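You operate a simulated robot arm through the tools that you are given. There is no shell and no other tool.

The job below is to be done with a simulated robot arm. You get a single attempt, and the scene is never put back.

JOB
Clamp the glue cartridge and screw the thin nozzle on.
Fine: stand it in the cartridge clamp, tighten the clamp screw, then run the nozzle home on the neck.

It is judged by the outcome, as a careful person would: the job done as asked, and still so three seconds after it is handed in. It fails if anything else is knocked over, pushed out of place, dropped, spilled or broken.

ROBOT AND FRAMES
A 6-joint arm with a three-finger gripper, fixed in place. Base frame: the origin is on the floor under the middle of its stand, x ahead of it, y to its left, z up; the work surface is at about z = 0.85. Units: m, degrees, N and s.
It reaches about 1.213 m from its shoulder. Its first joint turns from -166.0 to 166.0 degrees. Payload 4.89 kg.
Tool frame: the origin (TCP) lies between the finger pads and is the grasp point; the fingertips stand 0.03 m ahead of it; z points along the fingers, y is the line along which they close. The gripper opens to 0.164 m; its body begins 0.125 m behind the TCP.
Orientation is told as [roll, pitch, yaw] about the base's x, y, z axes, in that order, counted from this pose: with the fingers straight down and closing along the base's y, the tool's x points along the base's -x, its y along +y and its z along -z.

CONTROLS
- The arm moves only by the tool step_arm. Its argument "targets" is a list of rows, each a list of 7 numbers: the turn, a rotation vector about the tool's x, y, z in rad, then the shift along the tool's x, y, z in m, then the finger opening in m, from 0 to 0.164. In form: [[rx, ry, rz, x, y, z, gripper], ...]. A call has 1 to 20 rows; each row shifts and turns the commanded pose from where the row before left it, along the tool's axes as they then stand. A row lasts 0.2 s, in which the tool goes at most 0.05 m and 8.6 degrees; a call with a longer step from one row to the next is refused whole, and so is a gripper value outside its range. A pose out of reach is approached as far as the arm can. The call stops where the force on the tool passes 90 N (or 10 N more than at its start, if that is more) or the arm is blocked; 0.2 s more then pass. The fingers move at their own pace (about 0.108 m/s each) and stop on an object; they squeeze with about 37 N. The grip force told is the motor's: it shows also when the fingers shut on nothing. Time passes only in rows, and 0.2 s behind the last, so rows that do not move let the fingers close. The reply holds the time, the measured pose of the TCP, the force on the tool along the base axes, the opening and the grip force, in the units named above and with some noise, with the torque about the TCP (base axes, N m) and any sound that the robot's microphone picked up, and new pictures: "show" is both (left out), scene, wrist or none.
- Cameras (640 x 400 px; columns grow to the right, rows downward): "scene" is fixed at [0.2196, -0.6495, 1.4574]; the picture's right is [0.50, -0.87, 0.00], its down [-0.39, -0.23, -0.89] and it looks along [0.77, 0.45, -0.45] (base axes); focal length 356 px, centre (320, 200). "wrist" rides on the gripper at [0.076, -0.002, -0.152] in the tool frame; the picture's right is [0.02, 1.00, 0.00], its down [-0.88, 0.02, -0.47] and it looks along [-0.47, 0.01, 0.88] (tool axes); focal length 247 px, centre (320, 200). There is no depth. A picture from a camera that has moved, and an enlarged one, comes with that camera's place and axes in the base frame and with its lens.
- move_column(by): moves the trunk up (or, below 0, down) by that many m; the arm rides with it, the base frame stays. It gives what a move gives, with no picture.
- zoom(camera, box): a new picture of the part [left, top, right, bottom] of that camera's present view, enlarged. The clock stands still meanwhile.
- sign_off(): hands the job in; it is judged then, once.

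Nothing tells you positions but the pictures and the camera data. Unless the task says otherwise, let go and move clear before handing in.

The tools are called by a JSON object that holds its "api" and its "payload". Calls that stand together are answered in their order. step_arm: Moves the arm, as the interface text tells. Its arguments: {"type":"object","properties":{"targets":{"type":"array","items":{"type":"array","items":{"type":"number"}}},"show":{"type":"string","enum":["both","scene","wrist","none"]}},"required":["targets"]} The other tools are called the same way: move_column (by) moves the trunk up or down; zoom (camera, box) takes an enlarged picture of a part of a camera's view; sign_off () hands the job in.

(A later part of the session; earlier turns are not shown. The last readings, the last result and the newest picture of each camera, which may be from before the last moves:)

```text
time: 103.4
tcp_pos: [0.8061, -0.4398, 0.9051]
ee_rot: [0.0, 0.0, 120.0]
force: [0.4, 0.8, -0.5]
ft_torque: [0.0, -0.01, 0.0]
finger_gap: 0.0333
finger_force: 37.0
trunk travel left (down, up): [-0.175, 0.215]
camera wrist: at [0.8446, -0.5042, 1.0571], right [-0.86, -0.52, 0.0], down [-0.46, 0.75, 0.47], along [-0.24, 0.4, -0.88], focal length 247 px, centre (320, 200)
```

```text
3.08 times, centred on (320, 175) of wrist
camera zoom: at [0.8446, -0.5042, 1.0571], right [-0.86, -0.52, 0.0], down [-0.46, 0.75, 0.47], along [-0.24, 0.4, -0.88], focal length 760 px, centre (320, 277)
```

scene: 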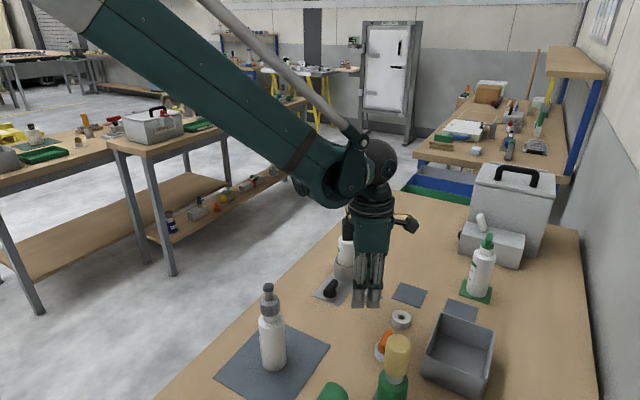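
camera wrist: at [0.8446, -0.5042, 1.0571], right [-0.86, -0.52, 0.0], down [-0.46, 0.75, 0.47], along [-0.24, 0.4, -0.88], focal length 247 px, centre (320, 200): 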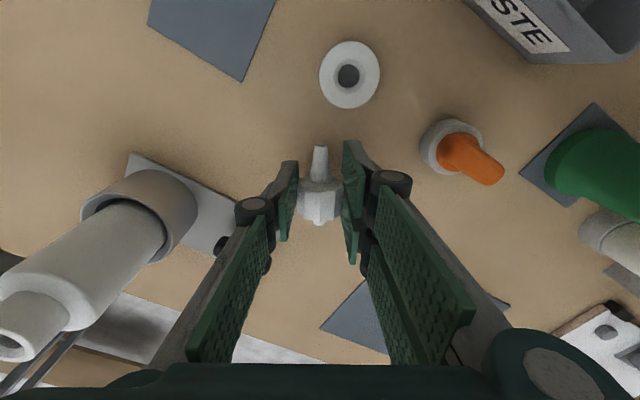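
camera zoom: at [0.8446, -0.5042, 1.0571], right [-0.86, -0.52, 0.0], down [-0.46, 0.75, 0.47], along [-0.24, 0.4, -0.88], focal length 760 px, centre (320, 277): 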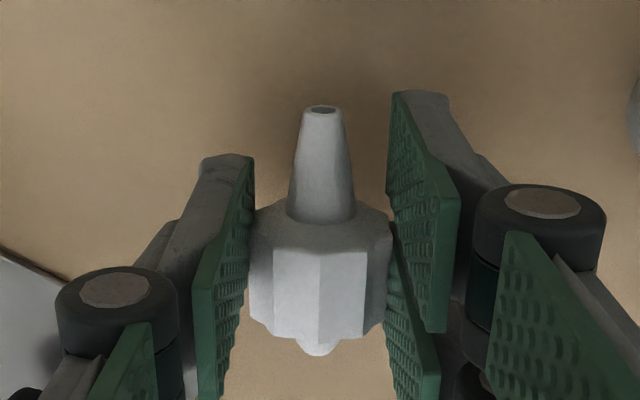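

Held securely. I'm lifting steadily and moving back beside the neck.

{"api": "step_arm", "payload": {"targets": [[0, 0, 0, 0, 0, -0.015, 0.02], [0, 0, 0, 0, 0, -0.025, 0.02], [0, 0, 0, 0, 0, -0.03, 0.02], [0, 0, 0, 0, 0, -0.03, 0.02], [0, 0, 0, 0, 0, -0.03, 0.02], [0, 0, 0, 0, 0, -0.03, 0.02], [0, 0, 0, 0, 0, -0.03, 0.02], [0, 0, 0, 0, 0, -0.03, 0.02], [0, 0, 0, 0, 0, -0.025, 0.02], [0, 0, 0, 0, 0, -0.01, 0.02], [0, 0, 0, -0.0153, -0.0365, 0, 0.02], [0, 0, 0, -0.0153, -0.0365, 0, 0.02], [0, 0, 0, -0.0153, -0.0365, 0, 0.02], [0, 0, 0, -0.0155, -0.0367, 0, 0.02], [0, 0, 0, 0, 0, 0, 0.02]], "show": "none"}}

{"api": "step_arm", "payload": {"targets": [[0, 0.1, 0, 0, 0, 0, 0.02], [0, 0.13, 0, 0, 0, 0, 0.02], [0, 0.13, 0, 0, 0, 0, 0.02], [0, 0.13, 0, 0, 0, 0, 0.02], [0, 0.13, 0, 0, 0, 0, 0.02], [0, 0.13, 0, 0, 0, 0, 0.02], [0, 0.13, 0, 0, 0, 0, 0.02], [0, 0.13, 0, 0, 0, 0, 0.02], [0, 0.13, 0, 0, 0, 0, 0.02], [0, 0.13, 0, 0, 0, 0, 0.02], [0, 0.13, 0, 0, 0, 0, 0.02], [0, 0.13, 0, 0, 0, 0, 0.02], [0, 0.035, 0, 0, 0, 0, 0.02], [0, 0, 0, -0.04, 0, 0, 0.02], [0, 0, 0, -0.035, 0, 0, 0.02], [0, 0, 0, 0, 0, 0, 0.02]], "show": "both"}}

{"api": "zoom", "payload": {"camera": "scene", "box": [310, 150, 380, 250]}}

{"api": "zoom", "payload": {"camera": "wrist", "box": [250, 120, 390, 300]}}

```text
time: 106.6
tcp_pos: [0.9028, -0.3137, 1.159]
ee_rot: [0.0, 0.0, 120.0]
force: [1.5, -0.5, -0.5]
ft_torque: [-0.03, 0.05, -0.01]
finger_gap: 0.0329
finger_force: 37.3
trunk travel left (down, up): [-0.175, 0.215]
```

```text
time: 110.0
tcp_pos: [0.902, -0.3121, 1.0839]
ee_rot: [0.7, 89.7, 120.9]
force: [-0.1, 0.0, 0.1]
ft_torque: [-0.01, 0.0, 0.01]
finger_gap: 0.0332
finger_force: 37.5
trunk travel left (down, up): [-0.175, 0.215]
camera wrist: at [0.8268, -0.1795, 1.1618], right [-0.87, -0.5, 0.02], down [-0.26, 0.4, -0.88], along [0.43, -0.77, -0.48], focal length 247 px, centre (320, 200)
```

scene: 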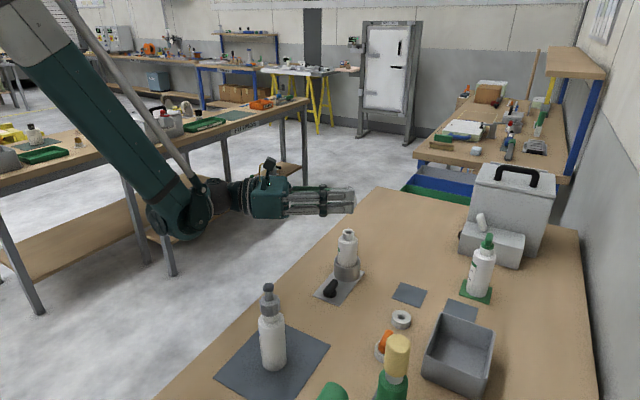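
wrist: 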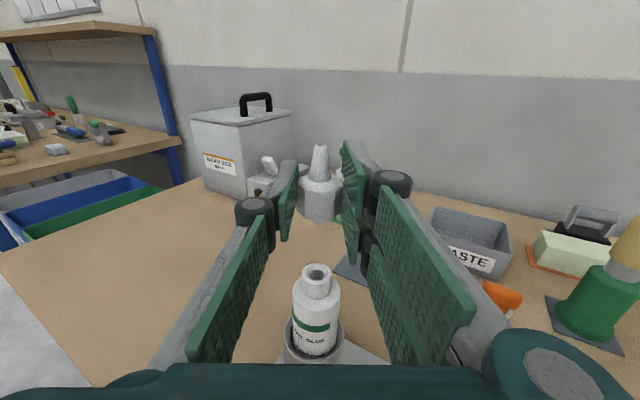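

```text
4.00 times, centred on (345, 200) of scene
camera zoom: at [0.2196, -0.6495, 1.4574], right [0.5, -0.87, 0.0], down [-0.39, -0.23, -0.89], along [0.77, 0.45, -0.45], focal length 1425 px, centre (220, 200)
```

zoom: 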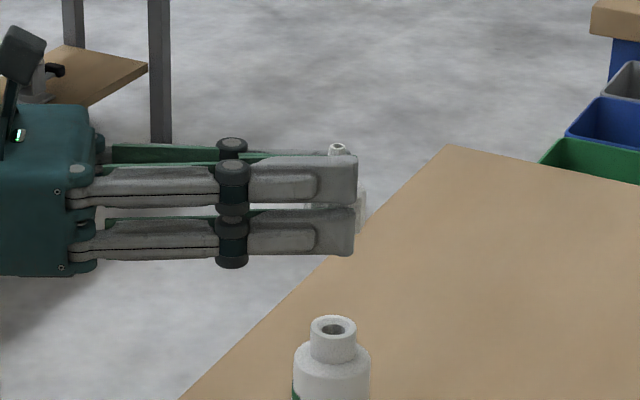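

```text
2.22 times, centred on (320, 210) of wrist
camera zoom: at [0.8268, -0.1795, 1.1618], right [-0.87, -0.5, 0.02], down [-0.26, 0.4, -0.88], along [0.43, -0.77, -0.48], focal length 549 px, centre (320, 178)
```

zoom: 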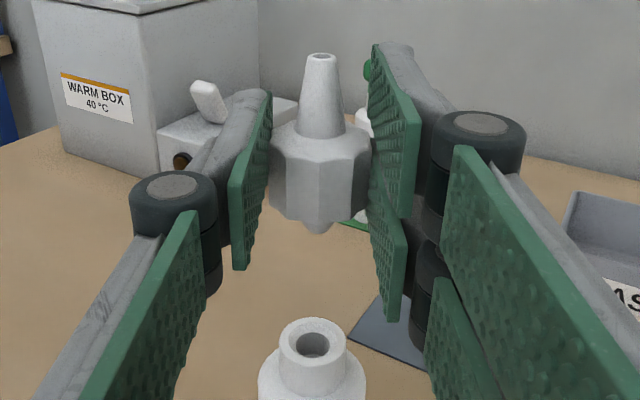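

{"api": "step_arm", "payload": {"targets": [[0, 0, 0, 0, -0.0009, 0.0015, 0.02], [0, 0, 0, -0.015, 0, 0, 0.02], [0, 0, 0, -0.015, 0, 0, 0.02], [0, 0, 0, -0.013, 0, 0, 0.02], [0, 0, 0, 0, 0, 0, 0.02], [0, 0, 0, 0, 0, 0, 0.02]], "show": "both"}}

{"api": "zoom", "payload": {"camera": "scene", "box": [325, 180, 370, 250]}}

{"api": "zoom", "payload": {"camera": "wrist", "box": [270, 130, 370, 270]}}

```text
time: 111.4
tcp_pos: [0.9024, -0.3136, 1.0414]
ee_rot: [1.4, 89.7, 121.3]
force: [0.5, -0.1, -0.6]
ft_torque: [0.02, -0.04, -0.04]
finger_gap: 0.0333
finger_force: 37.1
trunk travel left (down, up): [-0.175, 0.215]
camera wrist: at [0.8277, -0.1805, 1.1189], right [-0.87, -0.5, 0.02], down [-0.26, 0.4, -0.88], along [0.43, -0.77, -0.48], focal length 247 px, centre (320, 200)
```

scene: 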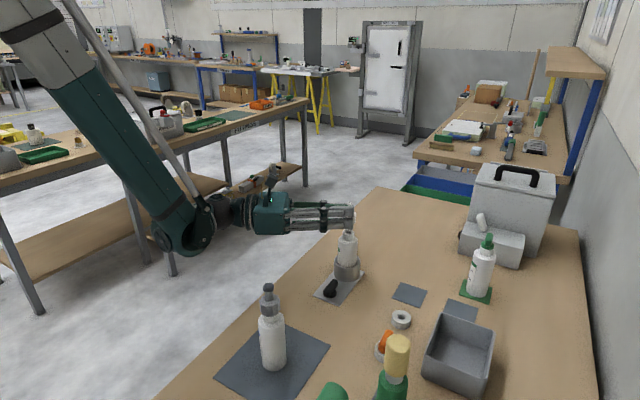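
wrist: 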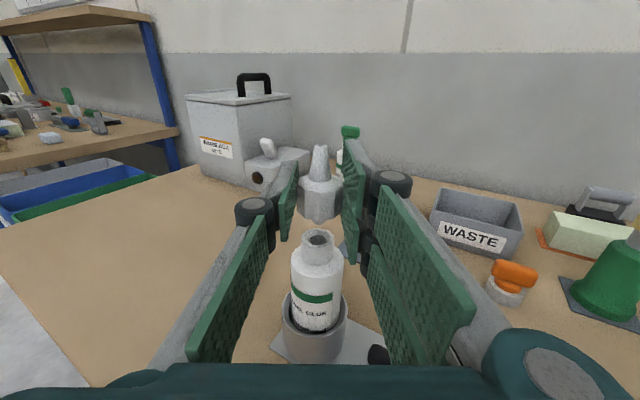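

```text
5.71 times, centred on (348, 215) of scene
camera zoom: at [0.2196, -0.6495, 1.4574], right [0.5, -0.87, 0.0], down [-0.39, -0.23, -0.89], along [0.77, 0.45, -0.45], focal length 2035 px, centre (163, 114)
```

zoom: 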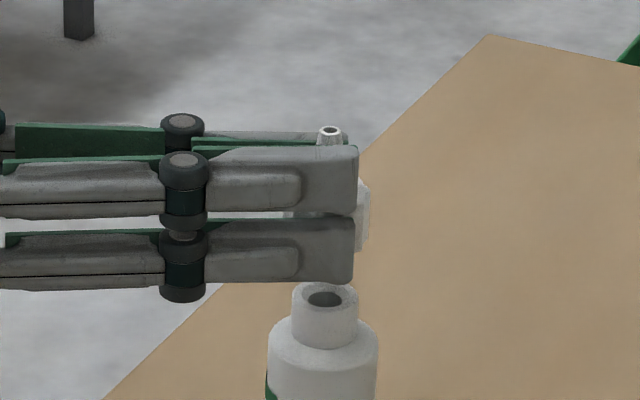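

```text
2.86 times, centred on (320, 200) of wrist
camera zoom: at [0.8277, -0.1805, 1.1189], right [-0.87, -0.5, 0.02], down [-0.26, 0.4, -0.88], along [0.43, -0.77, -0.48], focal length 706 px, centre (320, 200)
```

zoom: 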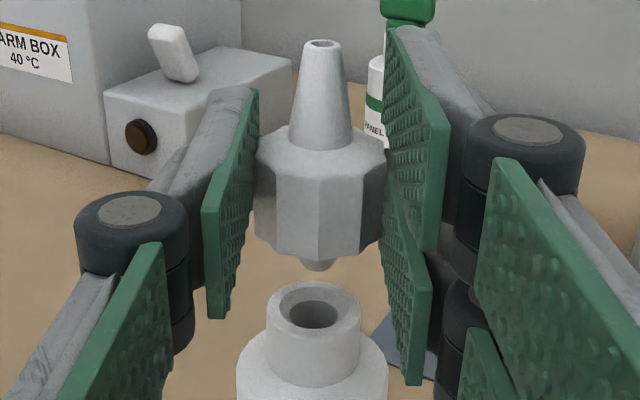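

Alignment is within 1 mm in both directions. I'm lowering gently toward the bore.

{"api": "step_arm", "payload": {"targets": [[0, 0, 0, 0, -0.0007, 0.0004, 0.02], [0, 0, 0, -0.006, 0, 0, 0.02], [0, 0, 0, -0.006, 0, 0, 0.02], [0, 0, 0, 0, 0, 0, 0.02]], "show": "wrist"}}

{"api": "zoom", "payload": {"camera": "wrist", "box": [280, 150, 360, 260]}}

{"api": "zoom", "payload": {"camera": "scene", "box": [325, 180, 370, 250]}}

```text
time: 112.4
tcp_pos: [0.9033, -0.3154, 1.0297]
ee_rot: [0.6, 89.8, 120.5]
force: [0.1, 0.4, 0.0]
ft_torque: [0.01, -0.01, 0.0]
finger_gap: 0.0334
finger_force: 36.7
trunk travel left (down, up): [-0.175, 0.215]
camera wrist: at [0.8283, -0.1812, 1.1067], right [-0.87, -0.5, 0.02], down [-0.26, 0.4, -0.88], along [0.43, -0.77, -0.48], focal length 247 px, centre (320, 200)
```

wrist: 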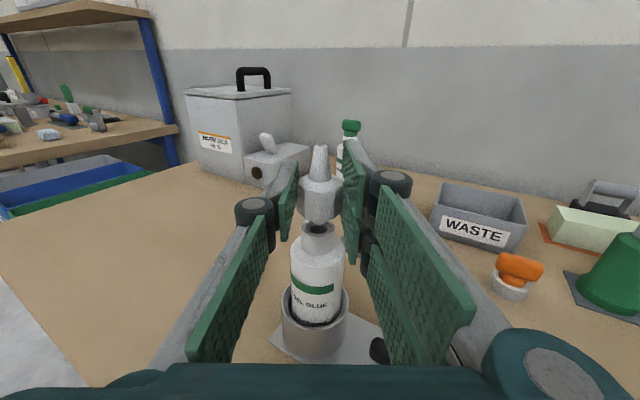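

```text
3.64 times, centred on (320, 205) of wrist
camera zoom: at [0.8283, -0.1812, 1.1067], right [-0.87, -0.5, 0.02], down [-0.26, 0.4, -0.88], along [0.43, -0.77, -0.48], focal length 898 px, centre (320, 182)
```

zoom: 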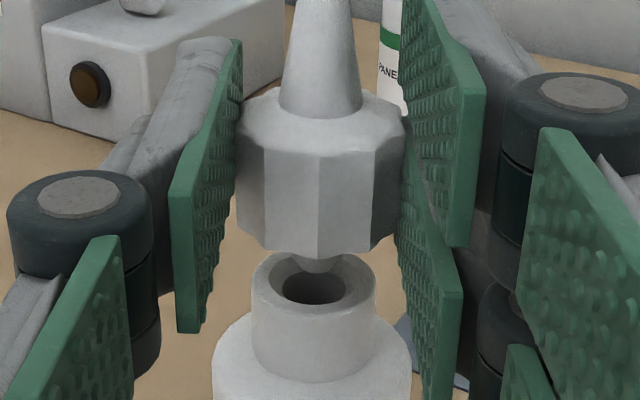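

```text
5.71 times, centred on (348, 215) of scene
camera zoom: at [0.2196, -0.6495, 1.4574], right [0.5, -0.87, 0.0], down [-0.39, -0.23, -0.89], along [0.77, 0.45, -0.45], focal length 2035 px, centre (163, 114)
```

zoom: 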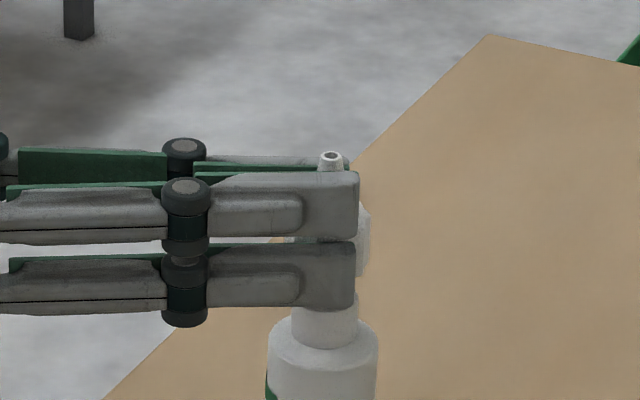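

{"api": "step_arm", "payload": {"targets": [[0, 0, 0, 0, -0.0007, 0, 0.02], [0, 0, 0, -0.003, 0, 0, 0.02], [0, 0, 0, 0, 0, 0, 0.02]], "show": "none"}}

{"api": "step_arm", "payload": {"targets": [[0, 0, 0, -0.002, 0, 0, 0.02], [0, 0, 0, 0, 0, 0, 0.02]], "show": "none"}}

{"api": "step_arm", "payload": {"targets": [[0, 0, 0, -0.002, 0, 0, 0.02], [0, 0, 0, 0, 0, 0, 0.02]], "show": "wrist"}}

{"api": "zoom", "payload": {"camera": "wrist", "box": [280, 150, 360, 260]}}

```text
time: 113.2
tcp_pos: [0.9032, -0.3139, 1.0259]
ee_rot: [0.4, 89.7, 120.3]
force: [-0.3, 0.1, -0.4]
ft_torque: [0.04, 0.02, 0.0]
finger_gap: 0.0331
finger_force: 36.8
trunk travel left (down, up): [-0.175, 0.215]
```

```text
time: 113.8
tcp_pos: [0.9035, -0.3144, 1.0244]
ee_rot: [0.4, 89.7, 120.4]
force: [0.4, -0.9, -1.1]
ft_torque: [-0.01, -0.01, 0.02]
finger_gap: 0.0331
finger_force: 37.2
trunk travel left (down, up): [-0.175, 0.215]
```

```text
time: 114.4
tcp_pos: [0.9051, -0.3138, 1.0219]
ee_rot: [0.4, 89.8, 120.2]
force: [0.0, -0.5, -0.7]
ft_torque: [0.03, 0.01, 0.0]
finger_gap: 0.0334
finger_force: 37.5
trunk travel left (down, up): [-0.175, 0.215]
camera wrist: at [0.8295, -0.1807, 1.0991], right [-0.87, -0.5, 0.02], down [-0.26, 0.4, -0.88], along [0.43, -0.77, -0.48], focal length 247 px, centre (320, 200)
```

wrist: 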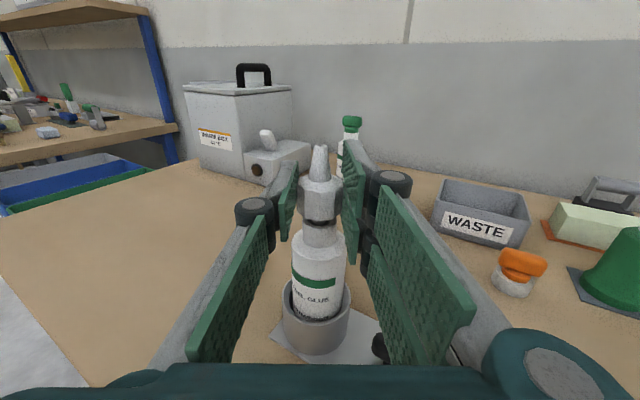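

```text
3.64 times, centred on (320, 205) of wrist
camera zoom: at [0.8295, -0.1807, 1.0991], right [-0.87, -0.5, 0.02], down [-0.26, 0.4, -0.88], along [0.43, -0.77, -0.48], focal length 898 px, centre (320, 182)
```

zoom: 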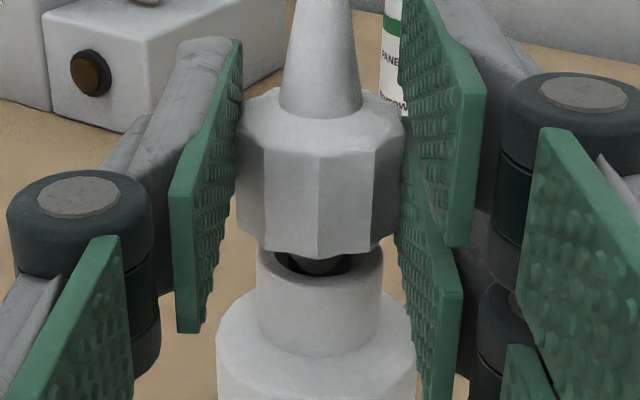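

The plug is visibly entering the bore with no contact force. I'm continuing down in small steps.

{"api": "step_arm", "payload": {"targets": [[0, 0, 0, -0.0015, 0, 0, 0.02], [0, 0, 0, 0, 0, 0, 0.02]], "show": "none"}}

{"api": "step_arm", "payload": {"targets": [[0, 0, 0, -0.0015, 0, 0, 0.02], [0, 0, 0, 0, 0, 0, 0.02]], "show": "none"}}

{"api": "step_arm", "payload": {"targets": [[0, 0, 0, -0.0015, 0, 0, 0.02], [0, 0, 0, 0, 0, 0, 0.02]], "show": "wrist"}}

{"api": "zoom", "payload": {"camera": "wrist", "box": [280, 150, 360, 260]}}

```text
time: 115.0
tcp_pos: [0.9039, -0.3136, 1.0202]
ee_rot: [0.5, 89.8, 120.4]
force: [-0.6, 0.0, -0.8]
ft_torque: [0.02, 0.01, 0.01]
finger_gap: 0.033
finger_force: 37.0
trunk travel left (down, up): [-0.175, 0.215]
```

```text
time: 115.6
tcp_pos: [0.9041, -0.3137, 1.0177]
ee_rot: [0.1, 89.7, 120.1]
force: [-0.5, -0.2, -0.5]
ft_torque: [0.02, 0.0, 0.02]
finger_gap: 0.0332
finger_force: 36.9
trunk travel left (down, up): [-0.175, 0.215]
```

```text
time: 116.2
tcp_pos: [0.904, -0.3129, 1.0182]
ee_rot: [6.2, 89.7, 126.0]
force: [7.3, -6.0, 22.0]
ft_torque: [-0.94, -0.2, 0.3]
finger_gap: 0.0331
finger_force: 37.1
trunk travel left (down, up): [-0.175, 0.215]
camera wrist: at [0.8288, -0.1805, 1.0953], right [-0.87, -0.5, 0.02], down [-0.25, 0.4, -0.88], along [0.43, -0.77, -0.48], focal length 247 px, centre (320, 200)
```

wrist: 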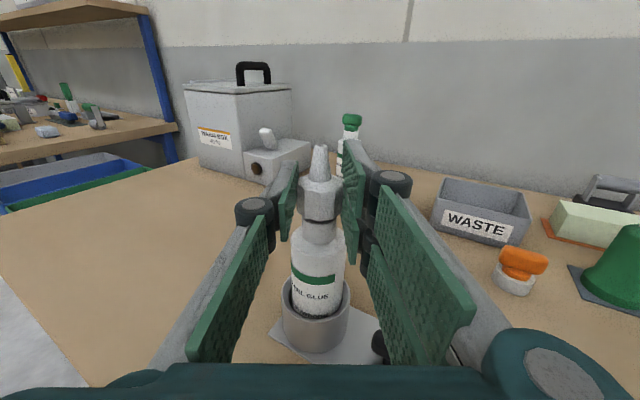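

```text
3.64 times, centred on (320, 205) of wrist
camera zoom: at [0.8288, -0.1805, 1.0953], right [-0.87, -0.5, 0.02], down [-0.25, 0.4, -0.88], along [0.43, -0.77, -0.48], focal length 898 px, centre (320, 182)
```

zoom: 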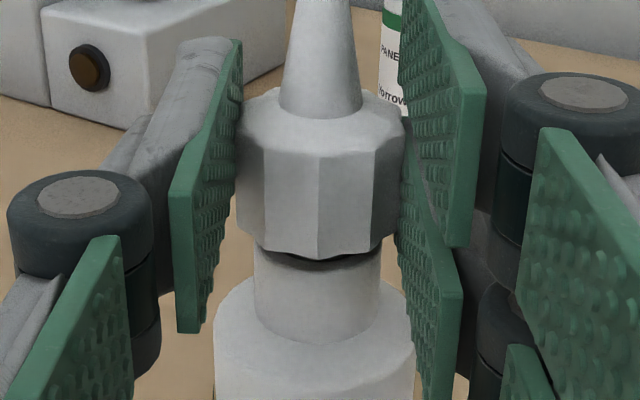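

The plug is now seated several millimetres into the bore. The 22 N is the lower fingertip touching the neck at the same height as before. I'll back off 1.5 mm and release the nozzle so it settles in the neck.

{"api": "step_arm", "payload": {"targets": [[0, 0, 0, 0.0012, 0, 0, 0.02], [0, 0, 0, 0, 0, 0, 0.02], [0, 0, 0, 0, 0, 0, 0.034], [0, 0, 0, 0, 0, 0, 0.037], [0, 0, 0, 0, 0, 0, 0.04], [0, 0, 0, 0, 0, 0, 0.044], [0, 0, 0, 0, 0, 0, 0.044]], "show": "both"}}

{"api": "zoom", "payload": {"camera": "wrist", "box": [270, 130, 370, 260]}}

{"api": "zoom", "payload": {"camera": "scene", "box": [325, 190, 370, 260]}}

```text
time: 117.8
tcp_pos: [0.9039, -0.3134, 1.0183]
ee_rot: [0.1, 89.7, 119.9]
force: [-0.7, -0.2, 0.0]
ft_torque: [-0.03, -0.02, 0.03]
finger_gap: 0.0441
finger_force: 0.0
trunk travel left (down, up): [-0.175, 0.215]
camera wrist: at [0.8292, -0.1804, 1.0956], right [-0.87, -0.5, 0.02], down [-0.26, 0.4, -0.88], along [0.43, -0.77, -0.48], focal length 247 px, centre (320, 200)
```

scene: 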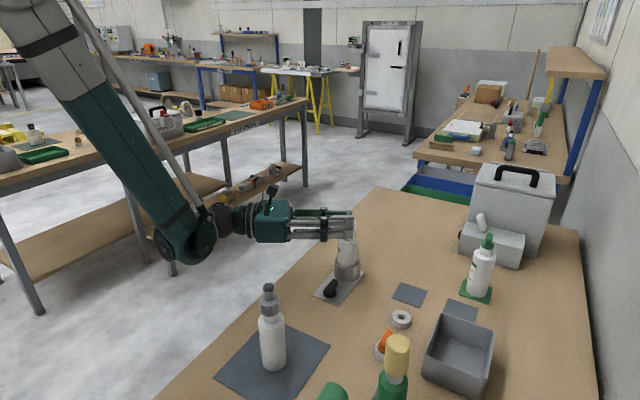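
wrist: 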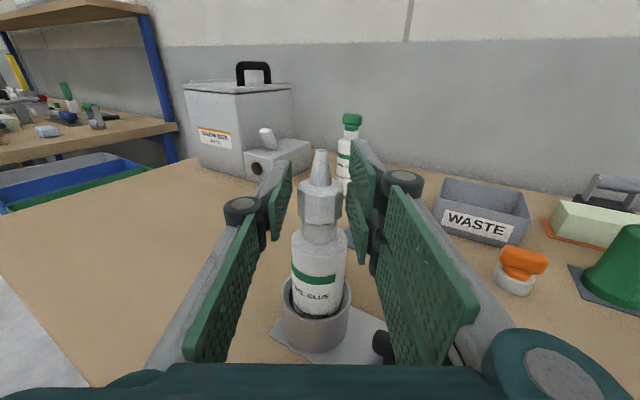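

```text
3.08 times, centred on (320, 195) of wrist
camera zoom: at [0.8292, -0.1804, 1.0956], right [-0.87, -0.5, 0.02], down [-0.26, 0.4, -0.88], along [0.43, -0.77, -0.48], focal length 760 px, centre (320, 215)
```

zoom: 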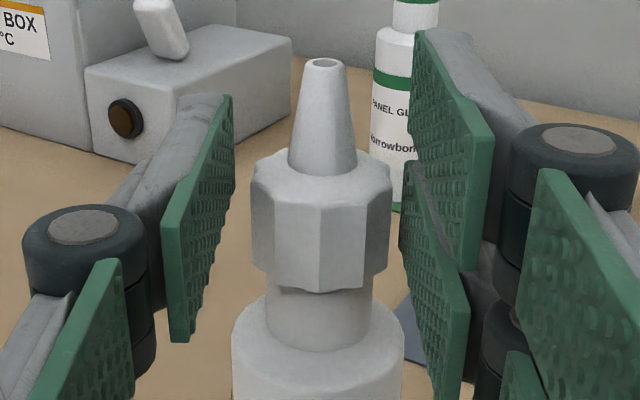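

```text
5.71 times, centred on (348, 225) of scene
camera zoom: at [0.2196, -0.6495, 1.4574], right [0.5, -0.87, 0.0], down [-0.39, -0.23, -0.89], along [0.77, 0.45, -0.45], focal length 2035 px, centre (163, 57)
```

zoom: 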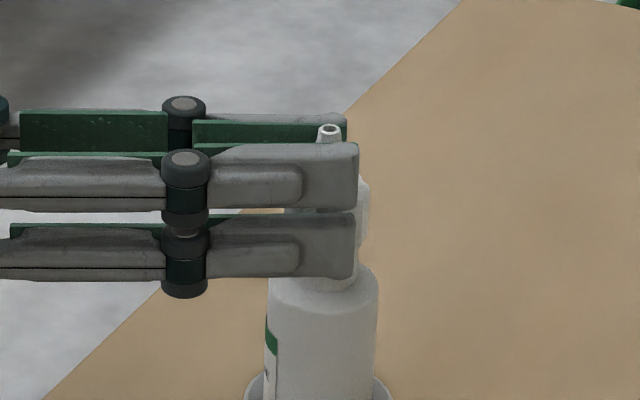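

The nozzle dropped squarely onto the neck and stands upright with its plug in the bore. I'm opening wider and backing straight out.

{"api": "step_arm", "payload": {"targets": [[0, 0, 0, 0, 0, 0, 0.06], [0, 0, 0, 0, 0, 0, 0.07], [0, 0, 0, 0, 0, -0.02, 0.07], [0, 0, 0, 0, 0, -0.03, 0.07], [0, 0, 0, 0, 0, -0.03, 0.07], [0, 0, 0, 0, 0, -0.03, 0.07], [0, 0, 0, 0, 0, 0, 0.07]], "show": "both"}}

{"api": "zoom", "payload": {"camera": "scene", "box": [325, 200, 370, 270]}}

{"api": "zoom", "payload": {"camera": "wrist", "box": [270, 60, 370, 210]}}

```text
time: 119.4
tcp_pos: [0.8494, -0.2206, 1.0195]
ee_rot: [-0.9, 89.7, 119.2]
force: [0.0, -0.1, 0.5]
ft_torque: [0.02, 0.02, -0.02]
finger_gap: 0.0701
finger_force: 0.0
trunk travel left (down, up): [-0.175, 0.215]
camera wrist: at [0.7735, -0.087, 1.0968], right [-0.87, -0.5, 0.02], down [-0.25, 0.4, -0.88], along [0.43, -0.77, -0.48], focal length 247 px, centre (320, 200)
```

scene: 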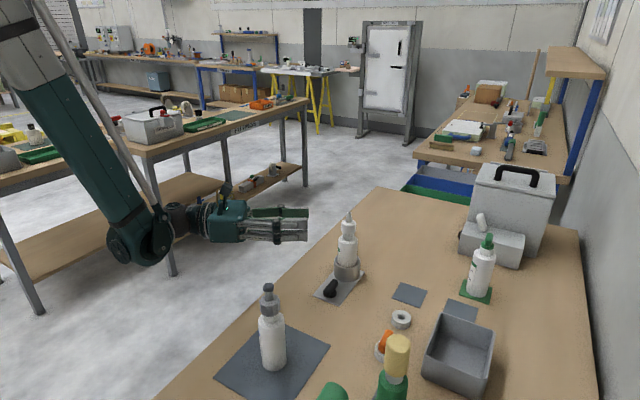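
wrist: 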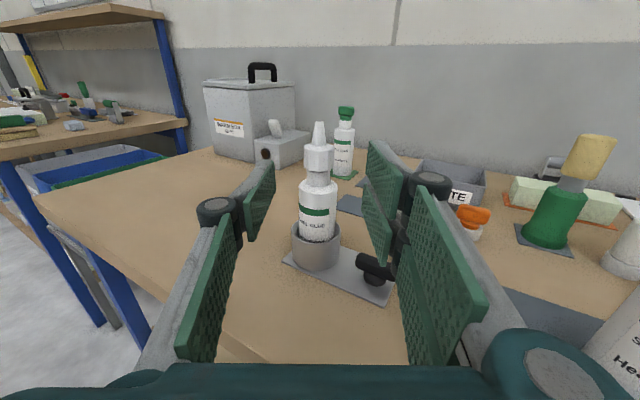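

```text
5.71 times, centred on (348, 235) of scene
camera zoom: at [0.2196, -0.6495, 1.4574], right [0.5, -0.87, 0.0], down [-0.39, -0.23, -0.89], along [0.77, 0.45, -0.45], focal length 2035 px, centre (163, 0)
```

zoom: 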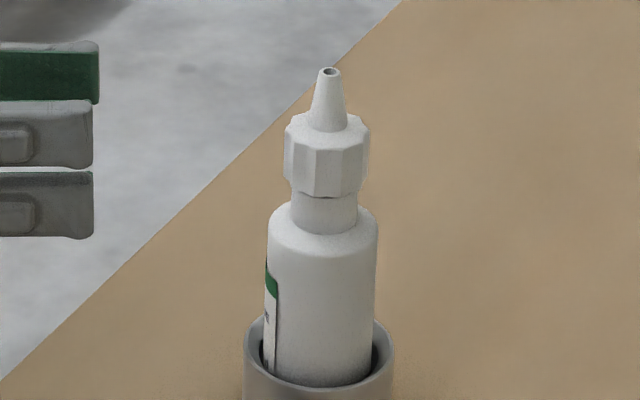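

```text
2.67 times, centred on (320, 135) of wrist
camera zoom: at [0.7735, -0.087, 1.0968], right [-0.87, -0.5, 0.02], down [-0.25, 0.4, -0.88], along [0.43, -0.77, -0.48], focal length 659 px, centre (320, 373)
```

zoom: 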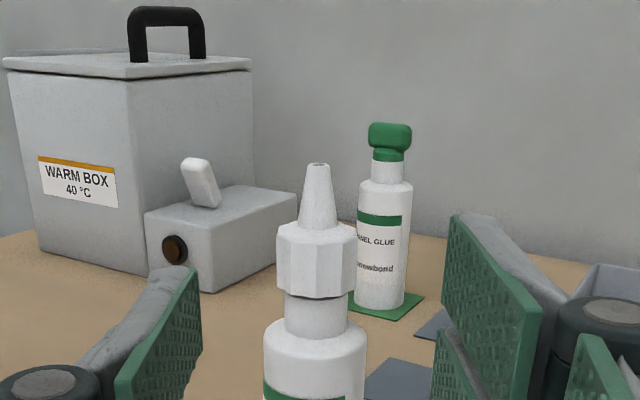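

The nozzle stands upright and centred on the neck. Now I'll raise the arm, bring the tool back to vertical, and come over the top to screw it down.

{"api": "step_arm", "payload": {"targets": [[0, 0, 0, 0.02, 0, -0.01, 0.07], [0, 0, 0, 0.035, 0, 0, 0.07], [0, 0, 0, 0.035, 0, 0, 0.07], [0, 0, 0, 0.035, 0, 0, 0.07], [0, 0, 0, 0.035, 0, 0, 0.07], [0, -0.13, 0, 0, 0, 0, 0.07], [0, -0.13, 0, 0, 0, 0, 0.07], [0, -0.13, 0, 0, 0, 0, 0.07], [0, -0.13, 0, 0, 0, 0, 0.07], [0, -0.13, 0, 0, 0, 0, 0.07], [0, -0.13, 0, 0, 0, 0, 0.07], [0, -0.13, 0, 0, 0, 0, 0.07], [0, -0.13, 0, 0, 0, 0, 0.07], [0, -0.13, 0, 0, 0, 0, 0.07], [0, -0.13, 0, 0, 0, 0, 0.07], [0, -0.13, 0, 0, 0, 0, 0.06], [0, -0.135, 0, 0, 0, 0, 0.06], [0, 0, 0, 0, 0, 0, 0.06]], "show": "scene"}}

```text
time: 123.2
tcp_pos: [0.8441, -0.2114, 1.1788]
ee_rot: [-0.1, -0.1, 119.9]
force: [0.7, 0.6, 0.4]
ft_torque: [0.07, 0.06, 0.0]
finger_gap: 0.0602
finger_force: 0.0
trunk travel left (down, up): [-0.175, 0.215]
```

scene: 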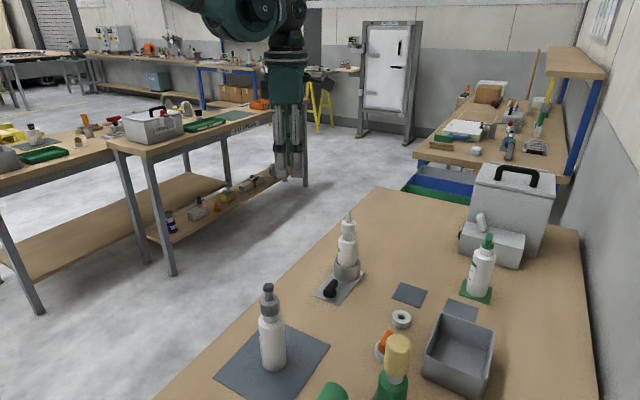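

{"api": "step_arm", "payload": {"targets": [[0, 0, 0, 0.0343, 0.00045, 0.01, 0.06], [0, 0, 0, 0.0343, 0.00045, 0.01, 0.06], [0, 0, 0, 0.0343, 0.00045, 0.01, 0.06], [0, 0, 0, 0.0344, 0.00045, 0.01, 0.06], [0, 0, 0, 0, 0, 0.01, 0.06], [0, 0, 0, 0, 0, 0, 0.06]], "show": "wrist"}}

{"api": "zoom", "payload": {"camera": "wrist", "box": [270, 80, 370, 200]}}

```text
time: 124.6
tcp_pos: [0.9105, -0.3293, 1.1301]
ee_rot: [0.0, 0.0, 120.0]
force: [0.7, -0.1, 0.0]
ft_torque: [0.11, 0.04, 0.0]
finger_gap: 0.0599
finger_force: 0.1
trunk travel left (down, up): [-0.175, 0.215]
camera wrist: at [0.9501, -0.3951, 1.2825], right [-0.86, -0.52, 0.0], down [-0.46, 0.75, 0.47], along [-0.24, 0.4, -0.88], focal length 247 px, centre (320, 200)
```

wrist: 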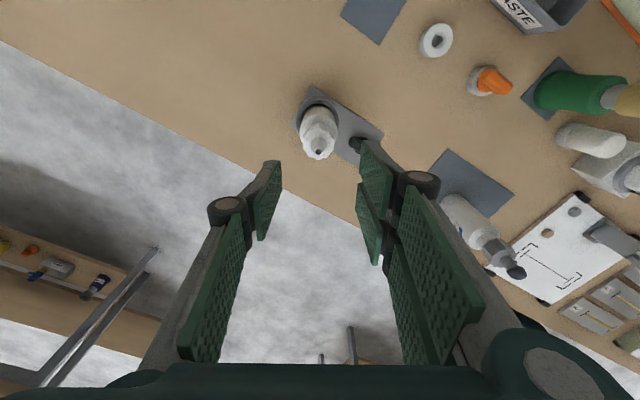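

```text
3.33 times, centred on (320, 140) of wrist
camera zoom: at [0.9501, -0.3951, 1.2825], right [-0.86, -0.52, 0.0], down [-0.46, 0.75, 0.47], along [-0.24, 0.4, -0.88], focal length 823 px, centre (320, 400)
```

zoom: 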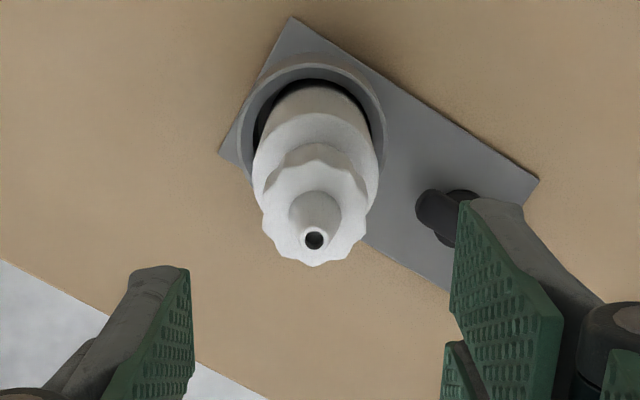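

{"api": "step_arm", "payload": {"targets": [[0, 0, 0, 0.0025, -0.0019, 0, 0.056], [0, 0, 0, 0, 0, 0.03, 0.056], [0, 0, 0, 0, 0, 0.025, 0.056], [0, 0, 0, 0, 0, 0, 0.056]], "show": "wrist"}}

{"api": "zoom", "payload": {"camera": "wrist", "box": [250, 90, 390, 220]}}

{"api": "zoom", "payload": {"camera": "scene", "box": [310, 170, 390, 290]}}

```text
time: 125.6
tcp_pos: [0.9152, -0.3309, 1.0747]
ee_rot: [0.0, 0.0, 119.9]
force: [-0.4, 0.4, -0.1]
ft_torque: [0.02, 0.04, 0.01]
finger_gap: 0.056
finger_force: 0.0
trunk travel left (down, up): [-0.175, 0.215]
camera wrist: at [0.9539, -0.3963, 1.2272], right [-0.86, -0.52, 0.0], down [-0.46, 0.75, 0.47], along [-0.24, 0.4, -0.88], focal length 247 px, centre (320, 200)
```

wrist: 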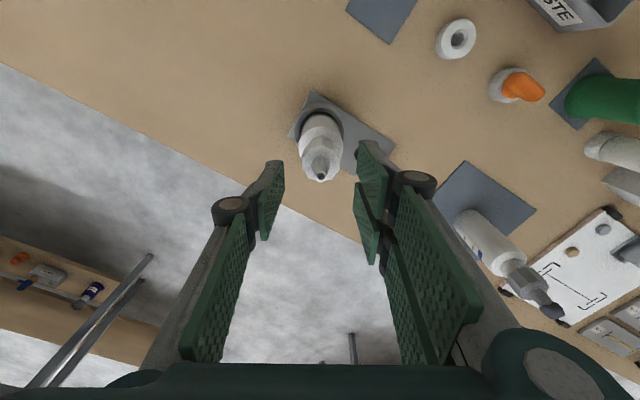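

```text
3.08 times, centred on (320, 155) of wrist
camera zoom: at [0.9539, -0.3963, 1.2272], right [-0.86, -0.52, 0.0], down [-0.46, 0.75, 0.47], along [-0.24, 0.4, -0.88], focal length 760 px, centre (320, 338)
```

zoom: 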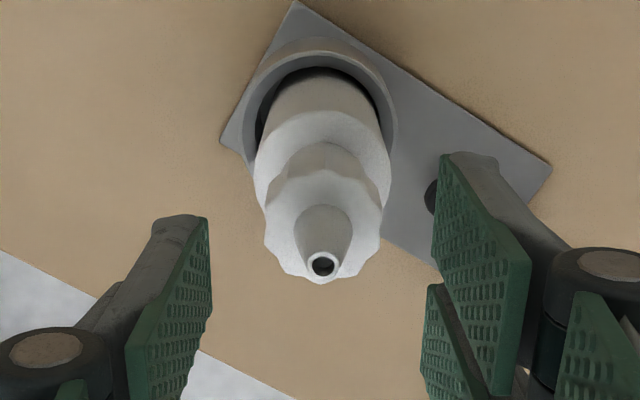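

```text
3.33 times, centred on (350, 230) of scene
camera zoom: at [0.2196, -0.6495, 1.4574], right [0.5, -0.87, 0.0], down [-0.39, -0.23, -0.89], along [0.77, 0.45, -0.45], focal length 1187 px, centre (220, 100)
```

zoom: 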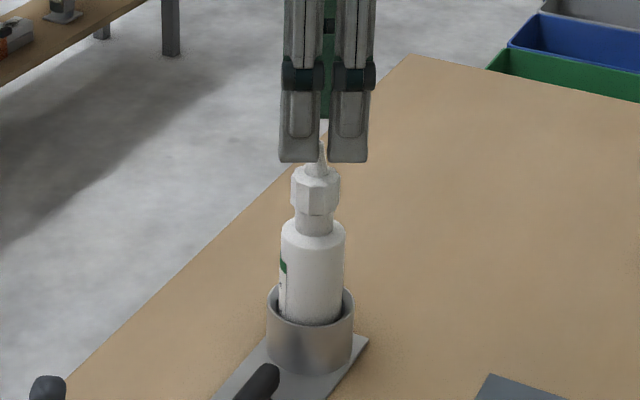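

{"api": "step_arm", "payload": {"targets": [[0, 0, 0, -0.0008, 0.0002, 0.02, 0.056], [0, 0, 0, 0, 0, 0.02, 0.056], [0, 0, 0, 0, 0, 0.012, 0.056], [0, 0, 0, 0, 0, 0, 0.056]], "show": "wrist"}}

{"api": "zoom", "payload": {"camera": "wrist", "box": [250, 110, 390, 240]}}

{"api": "zoom", "payload": {"camera": "scene", "box": [310, 170, 390, 290]}}

```text
time: 126.6
tcp_pos: [0.9134, -0.3295, 1.023]
ee_rot: [0.0, 0.0, 119.9]
force: [0.0, 0.0, 0.0]
ft_torque: [0.0, 0.04, 0.02]
finger_gap: 0.0558
finger_force: 0.0
trunk travel left (down, up): [-0.175, 0.215]
camera wrist: at [0.9521, -0.3946, 1.1763], right [-0.86, -0.52, 0.0], down [-0.46, 0.75, 0.47], along [-0.24, 0.4, -0.88], focal length 247 px, centre (320, 200)
```

wrist: 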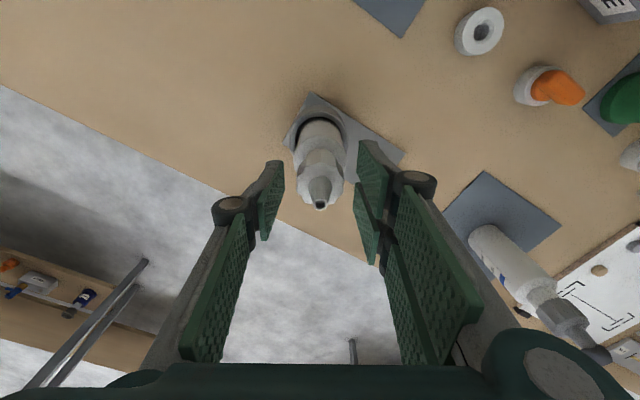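

```text
3.08 times, centred on (320, 175) of wrist
camera zoom: at [0.9521, -0.3946, 1.1763], right [-0.86, -0.52, 0.0], down [-0.46, 0.75, 0.47], along [-0.24, 0.4, -0.88], focal length 760 px, centre (320, 277)
```

zoom: 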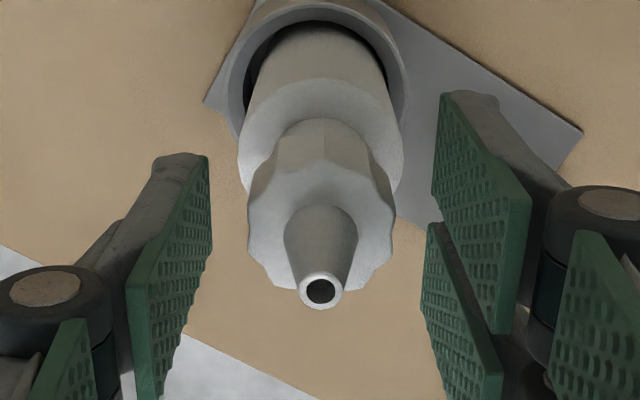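

```text
3.33 times, centred on (350, 230) of scene
camera zoom: at [0.2196, -0.6495, 1.4574], right [0.5, -0.87, 0.0], down [-0.39, -0.23, -0.89], along [0.77, 0.45, -0.45], focal length 1187 px, centre (220, 100)
```

zoom: 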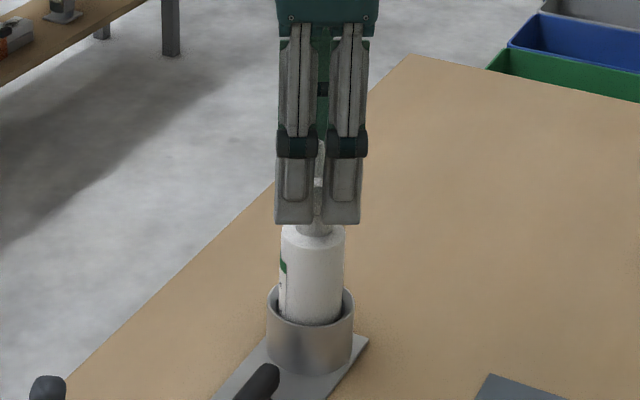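

Centred over the nozzle with the fingertips just above the neck rim. I'm closing on the nut.

{"api": "step_arm", "payload": {"targets": [[0, 0, 0, 0.0007, -0.0002, 0, 0.045], [0, 0, 0, 0, 0, 0, 0.036], [0, 0, 0, 0, 0, 0, 0.028], [0, 0, 0, 0, 0, 0, 0.02], [0, 0, 0, 0, 0, 0, 0.02]], "show": "wrist"}}

{"api": "zoom", "payload": {"camera": "wrist", "box": [250, 110, 390, 240]}}

{"api": "zoom", "payload": {"camera": "scene", "box": [310, 170, 390, 290]}}

```text
time: 127.8
tcp_pos: [0.9134, -0.3307, 1.0226]
ee_rot: [0.0, 0.0, 120.0]
force: [6.5, 3.7, -0.2]
ft_torque: [0.14, -0.19, 0.01]
finger_gap: 0.0332
finger_force: 37.3
trunk travel left (down, up): [-0.175, 0.215]
camera wrist: at [0.9531, -0.396, 1.1758], right [-0.86, -0.52, 0.0], down [-0.46, 0.75, 0.47], along [-0.24, 0.4, -0.88], focal length 247 px, centre (320, 200)
```

wrist: 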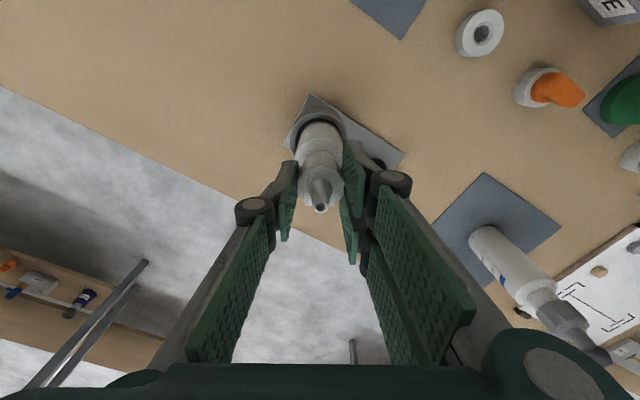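

```text
3.08 times, centred on (320, 175) of wrist
camera zoom: at [0.9531, -0.396, 1.1758], right [-0.86, -0.52, 0.0], down [-0.46, 0.75, 0.47], along [-0.24, 0.4, -0.88], focal length 760 px, centre (320, 277)
```

zoom: 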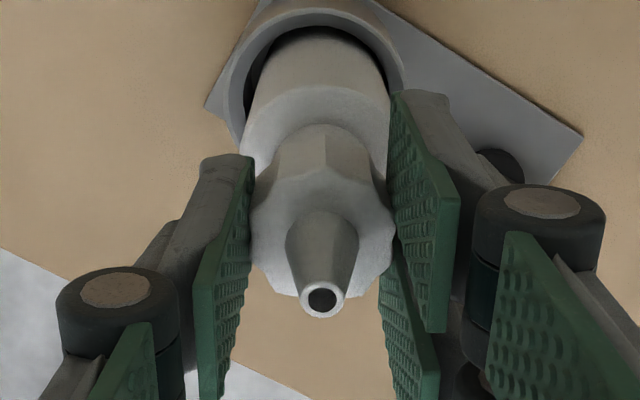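

```text
3.33 times, centred on (350, 230) of scene
camera zoom: at [0.2196, -0.6495, 1.4574], right [0.5, -0.87, 0.0], down [-0.39, -0.23, -0.89], along [0.77, 0.45, -0.45], focal length 1187 px, centre (220, 100)
```

zoom: 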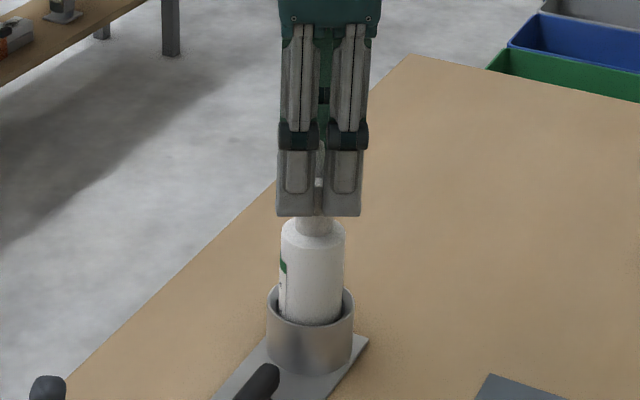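

Gripped. I'm relieving the small side force and beginning to turn clockwise.

{"api": "step_arm", "payload": {"targets": [[0, 0, 0, 0, -0.0004, 0, 0.02], [0, 0, 0.1, 0, 0, 0, 0.02], [0, 0, 0.1, 0, 0, 0, 0.02], [0, 0, 0.1, 0, 0, 0, 0.02], [0, 0, 0, 0, 0, 0, 0.02]], "show": "wrist"}}

{"api": "zoom", "payload": {"camera": "wrist", "box": [250, 110, 390, 240]}}

```text
time: 129.0
tcp_pos: [0.9143, -0.3308, 1.0219]
ee_rot: [-0.1, 0.0, 102.6]
force: [-2.0, 1.3, 1.6]
ft_torque: [0.01, 0.06, -0.01]
finger_gap: 0.0328
finger_force: 37.1
trunk travel left (down, up): [-0.175, 0.215]
camera wrist: at [0.932, -0.4049, 1.1753], right [-0.97, -0.24, 0.0], down [-0.21, 0.86, 0.47], along [-0.11, 0.46, -0.88], focal length 247 px, centre (320, 200)
```

wrist: 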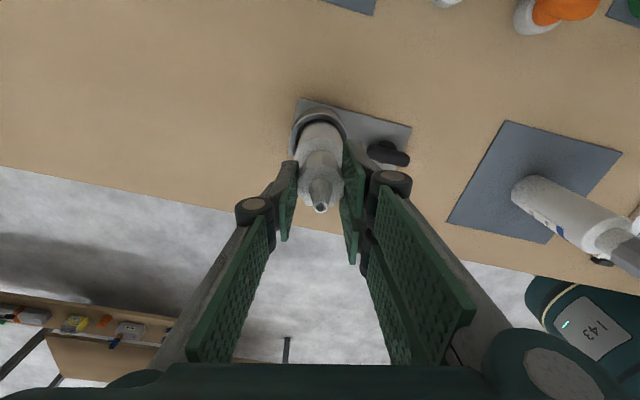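

```text
3.08 times, centred on (320, 175) of wrist
camera zoom: at [0.932, -0.4049, 1.1753], right [-0.97, -0.24, 0.0], down [-0.21, 0.86, 0.47], along [-0.11, 0.46, -0.88], focal length 760 px, centre (320, 277)
```

zoom: 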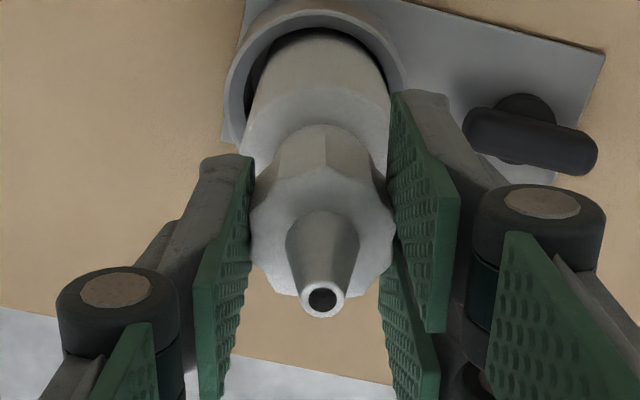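

{"api": "step_arm", "payload": {"targets": [[0, 0, 0.12, 0, 0, 0, 0.02], [0, 0, 0.12, 0, 0, 0, 0.02], [0, 0, 0.12, 0, 0, 0, 0.02], [0, 0, 0.12, 0, 0, 0, 0.02], [0, 0, 0.12, 0, 0, 0, 0.02], [0, 0, 0.12, 0, 0, 0, 0.02], [0, 0, 0.12, 0, 0, 0, 0.02], [0, 0, 0.12, 0, 0, 0, 0.02], [0, 0, 0, 0, 0, 0, 0.02]], "show": "wrist"}}

{"api": "zoom", "payload": {"camera": "wrist", "box": [250, 110, 390, 240]}}

```text
time: 131.0
tcp_pos: [0.9127, -0.3314, 1.0221]
ee_rot: [0.1, 0.0, 47.6]
force: [-9.5, 6.6, -0.2]
ft_torque: [0.14, 0.32, 0.0]
finger_gap: 0.0329
finger_force: 36.5
trunk travel left (down, up): [-0.175, 0.215]
camera wrist: at [0.8629, -0.3886, 1.1755], right [-0.75, 0.66, 0.0], down [0.58, 0.66, 0.47], along [0.31, 0.36, -0.88], focal length 247 px, centre (320, 200)
```

wrist: 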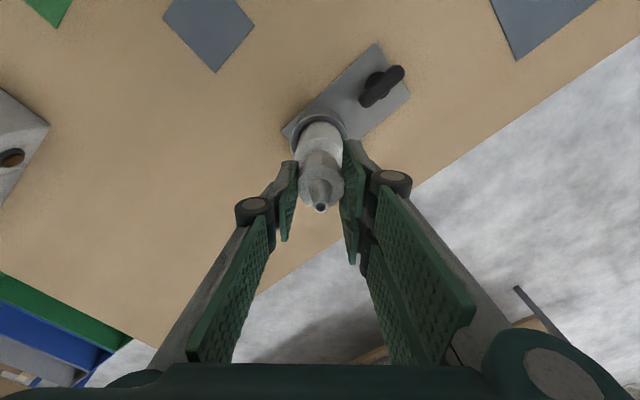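

```text
3.08 times, centred on (320, 175) of wrist
camera zoom: at [0.8629, -0.3886, 1.1755], right [-0.75, 0.66, 0.0], down [0.58, 0.66, 0.47], along [0.31, 0.36, -0.88], focal length 760 px, centre (320, 277)
```

zoom: 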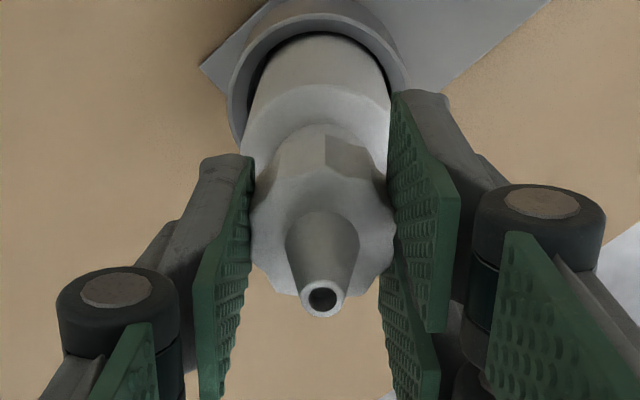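

It turns freely with no axial pull, so the thread may need light downward pressure to start. I'll trim the side force and press down gently while turning.

{"api": "step_arm", "payload": {"targets": [[0, 0, 0, 0, 0.0005, 0.0006, 0.02], [0, 0, 0, 0, 0, 0, 0.02]], "show": "none"}}

{"api": "step_arm", "payload": {"targets": [[0, 0, 0.1, 0, 0, 0.0003, 0.02], [0, 0, 0.1, 0, 0, 0.0003, 0.02], [0, 0, 0, 0, 0, 0, 0.02]], "show": "none"}}

{"api": "step_arm", "payload": {"targets": [[0, 0, 0.12, 0, 0, 0, 0.02], [0, 0, 0.12, 0, 0, 0, 0.02], [0, 0, 0.12, 0, 0, 0, 0.02], [0, 0, 0.12, 0, 0, 0, 0.02], [0, 0, 0, 0, 0, 0, 0.02]], "show": "scene"}}

{"api": "zoom", "payload": {"camera": "scene", "box": [320, 190, 380, 270]}}

```text
time: 131.6
tcp_pos: [0.9129, -0.3307, 1.0228]
ee_rot: [0.1, 0.0, 47.7]
force: [-7.4, 2.2, 1.3]
ft_torque: [-0.02, 0.24, 0.0]
finger_gap: 0.0328
finger_force: 37.4
trunk travel left (down, up): [-0.175, 0.215]
```

```text
time: 132.4
tcp_pos: [0.9144, -0.3309, 1.0215]
ee_rot: [-0.1, 0.0, 36.2]
force: [-9.1, -4.3, 4.7]
ft_torque: [-0.19, 0.32, 0.0]
finger_gap: 0.0327
finger_force: 36.9
trunk travel left (down, up): [-0.175, 0.215]
```

```text
time: 133.6
tcp_pos: [0.9138, -0.331, 1.0218]
ee_rot: [0.1, -0.1, 8.6]
force: [-17.2, -9.8, 0.5]
ft_torque: [-0.34, 0.55, 0.01]
finger_gap: 0.0326
finger_force: 36.8
trunk travel left (down, up): [-0.175, 0.215]
```

scene: 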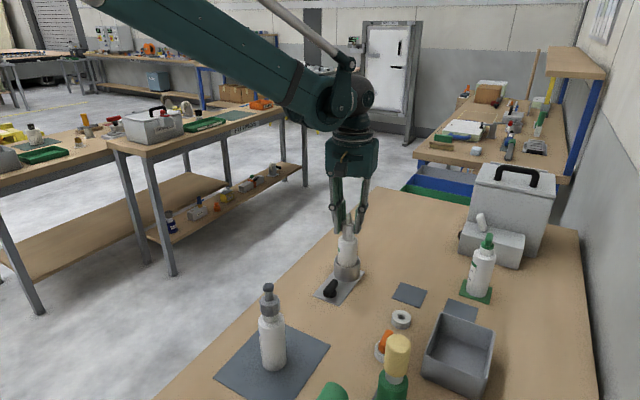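

```text
5.00 times, centred on (350, 230) of scene
camera zoom: at [0.2196, -0.6495, 1.4574], right [0.5, -0.87, 0.0], down [-0.39, -0.23, -0.89], along [0.77, 0.45, -0.45], focal length 1781 px, centre (170, 50)
```

zoom: 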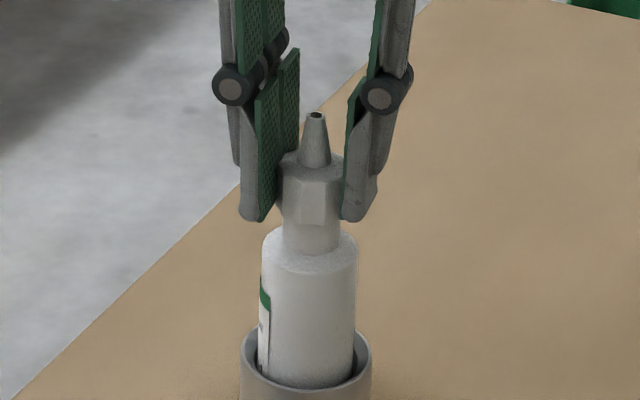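

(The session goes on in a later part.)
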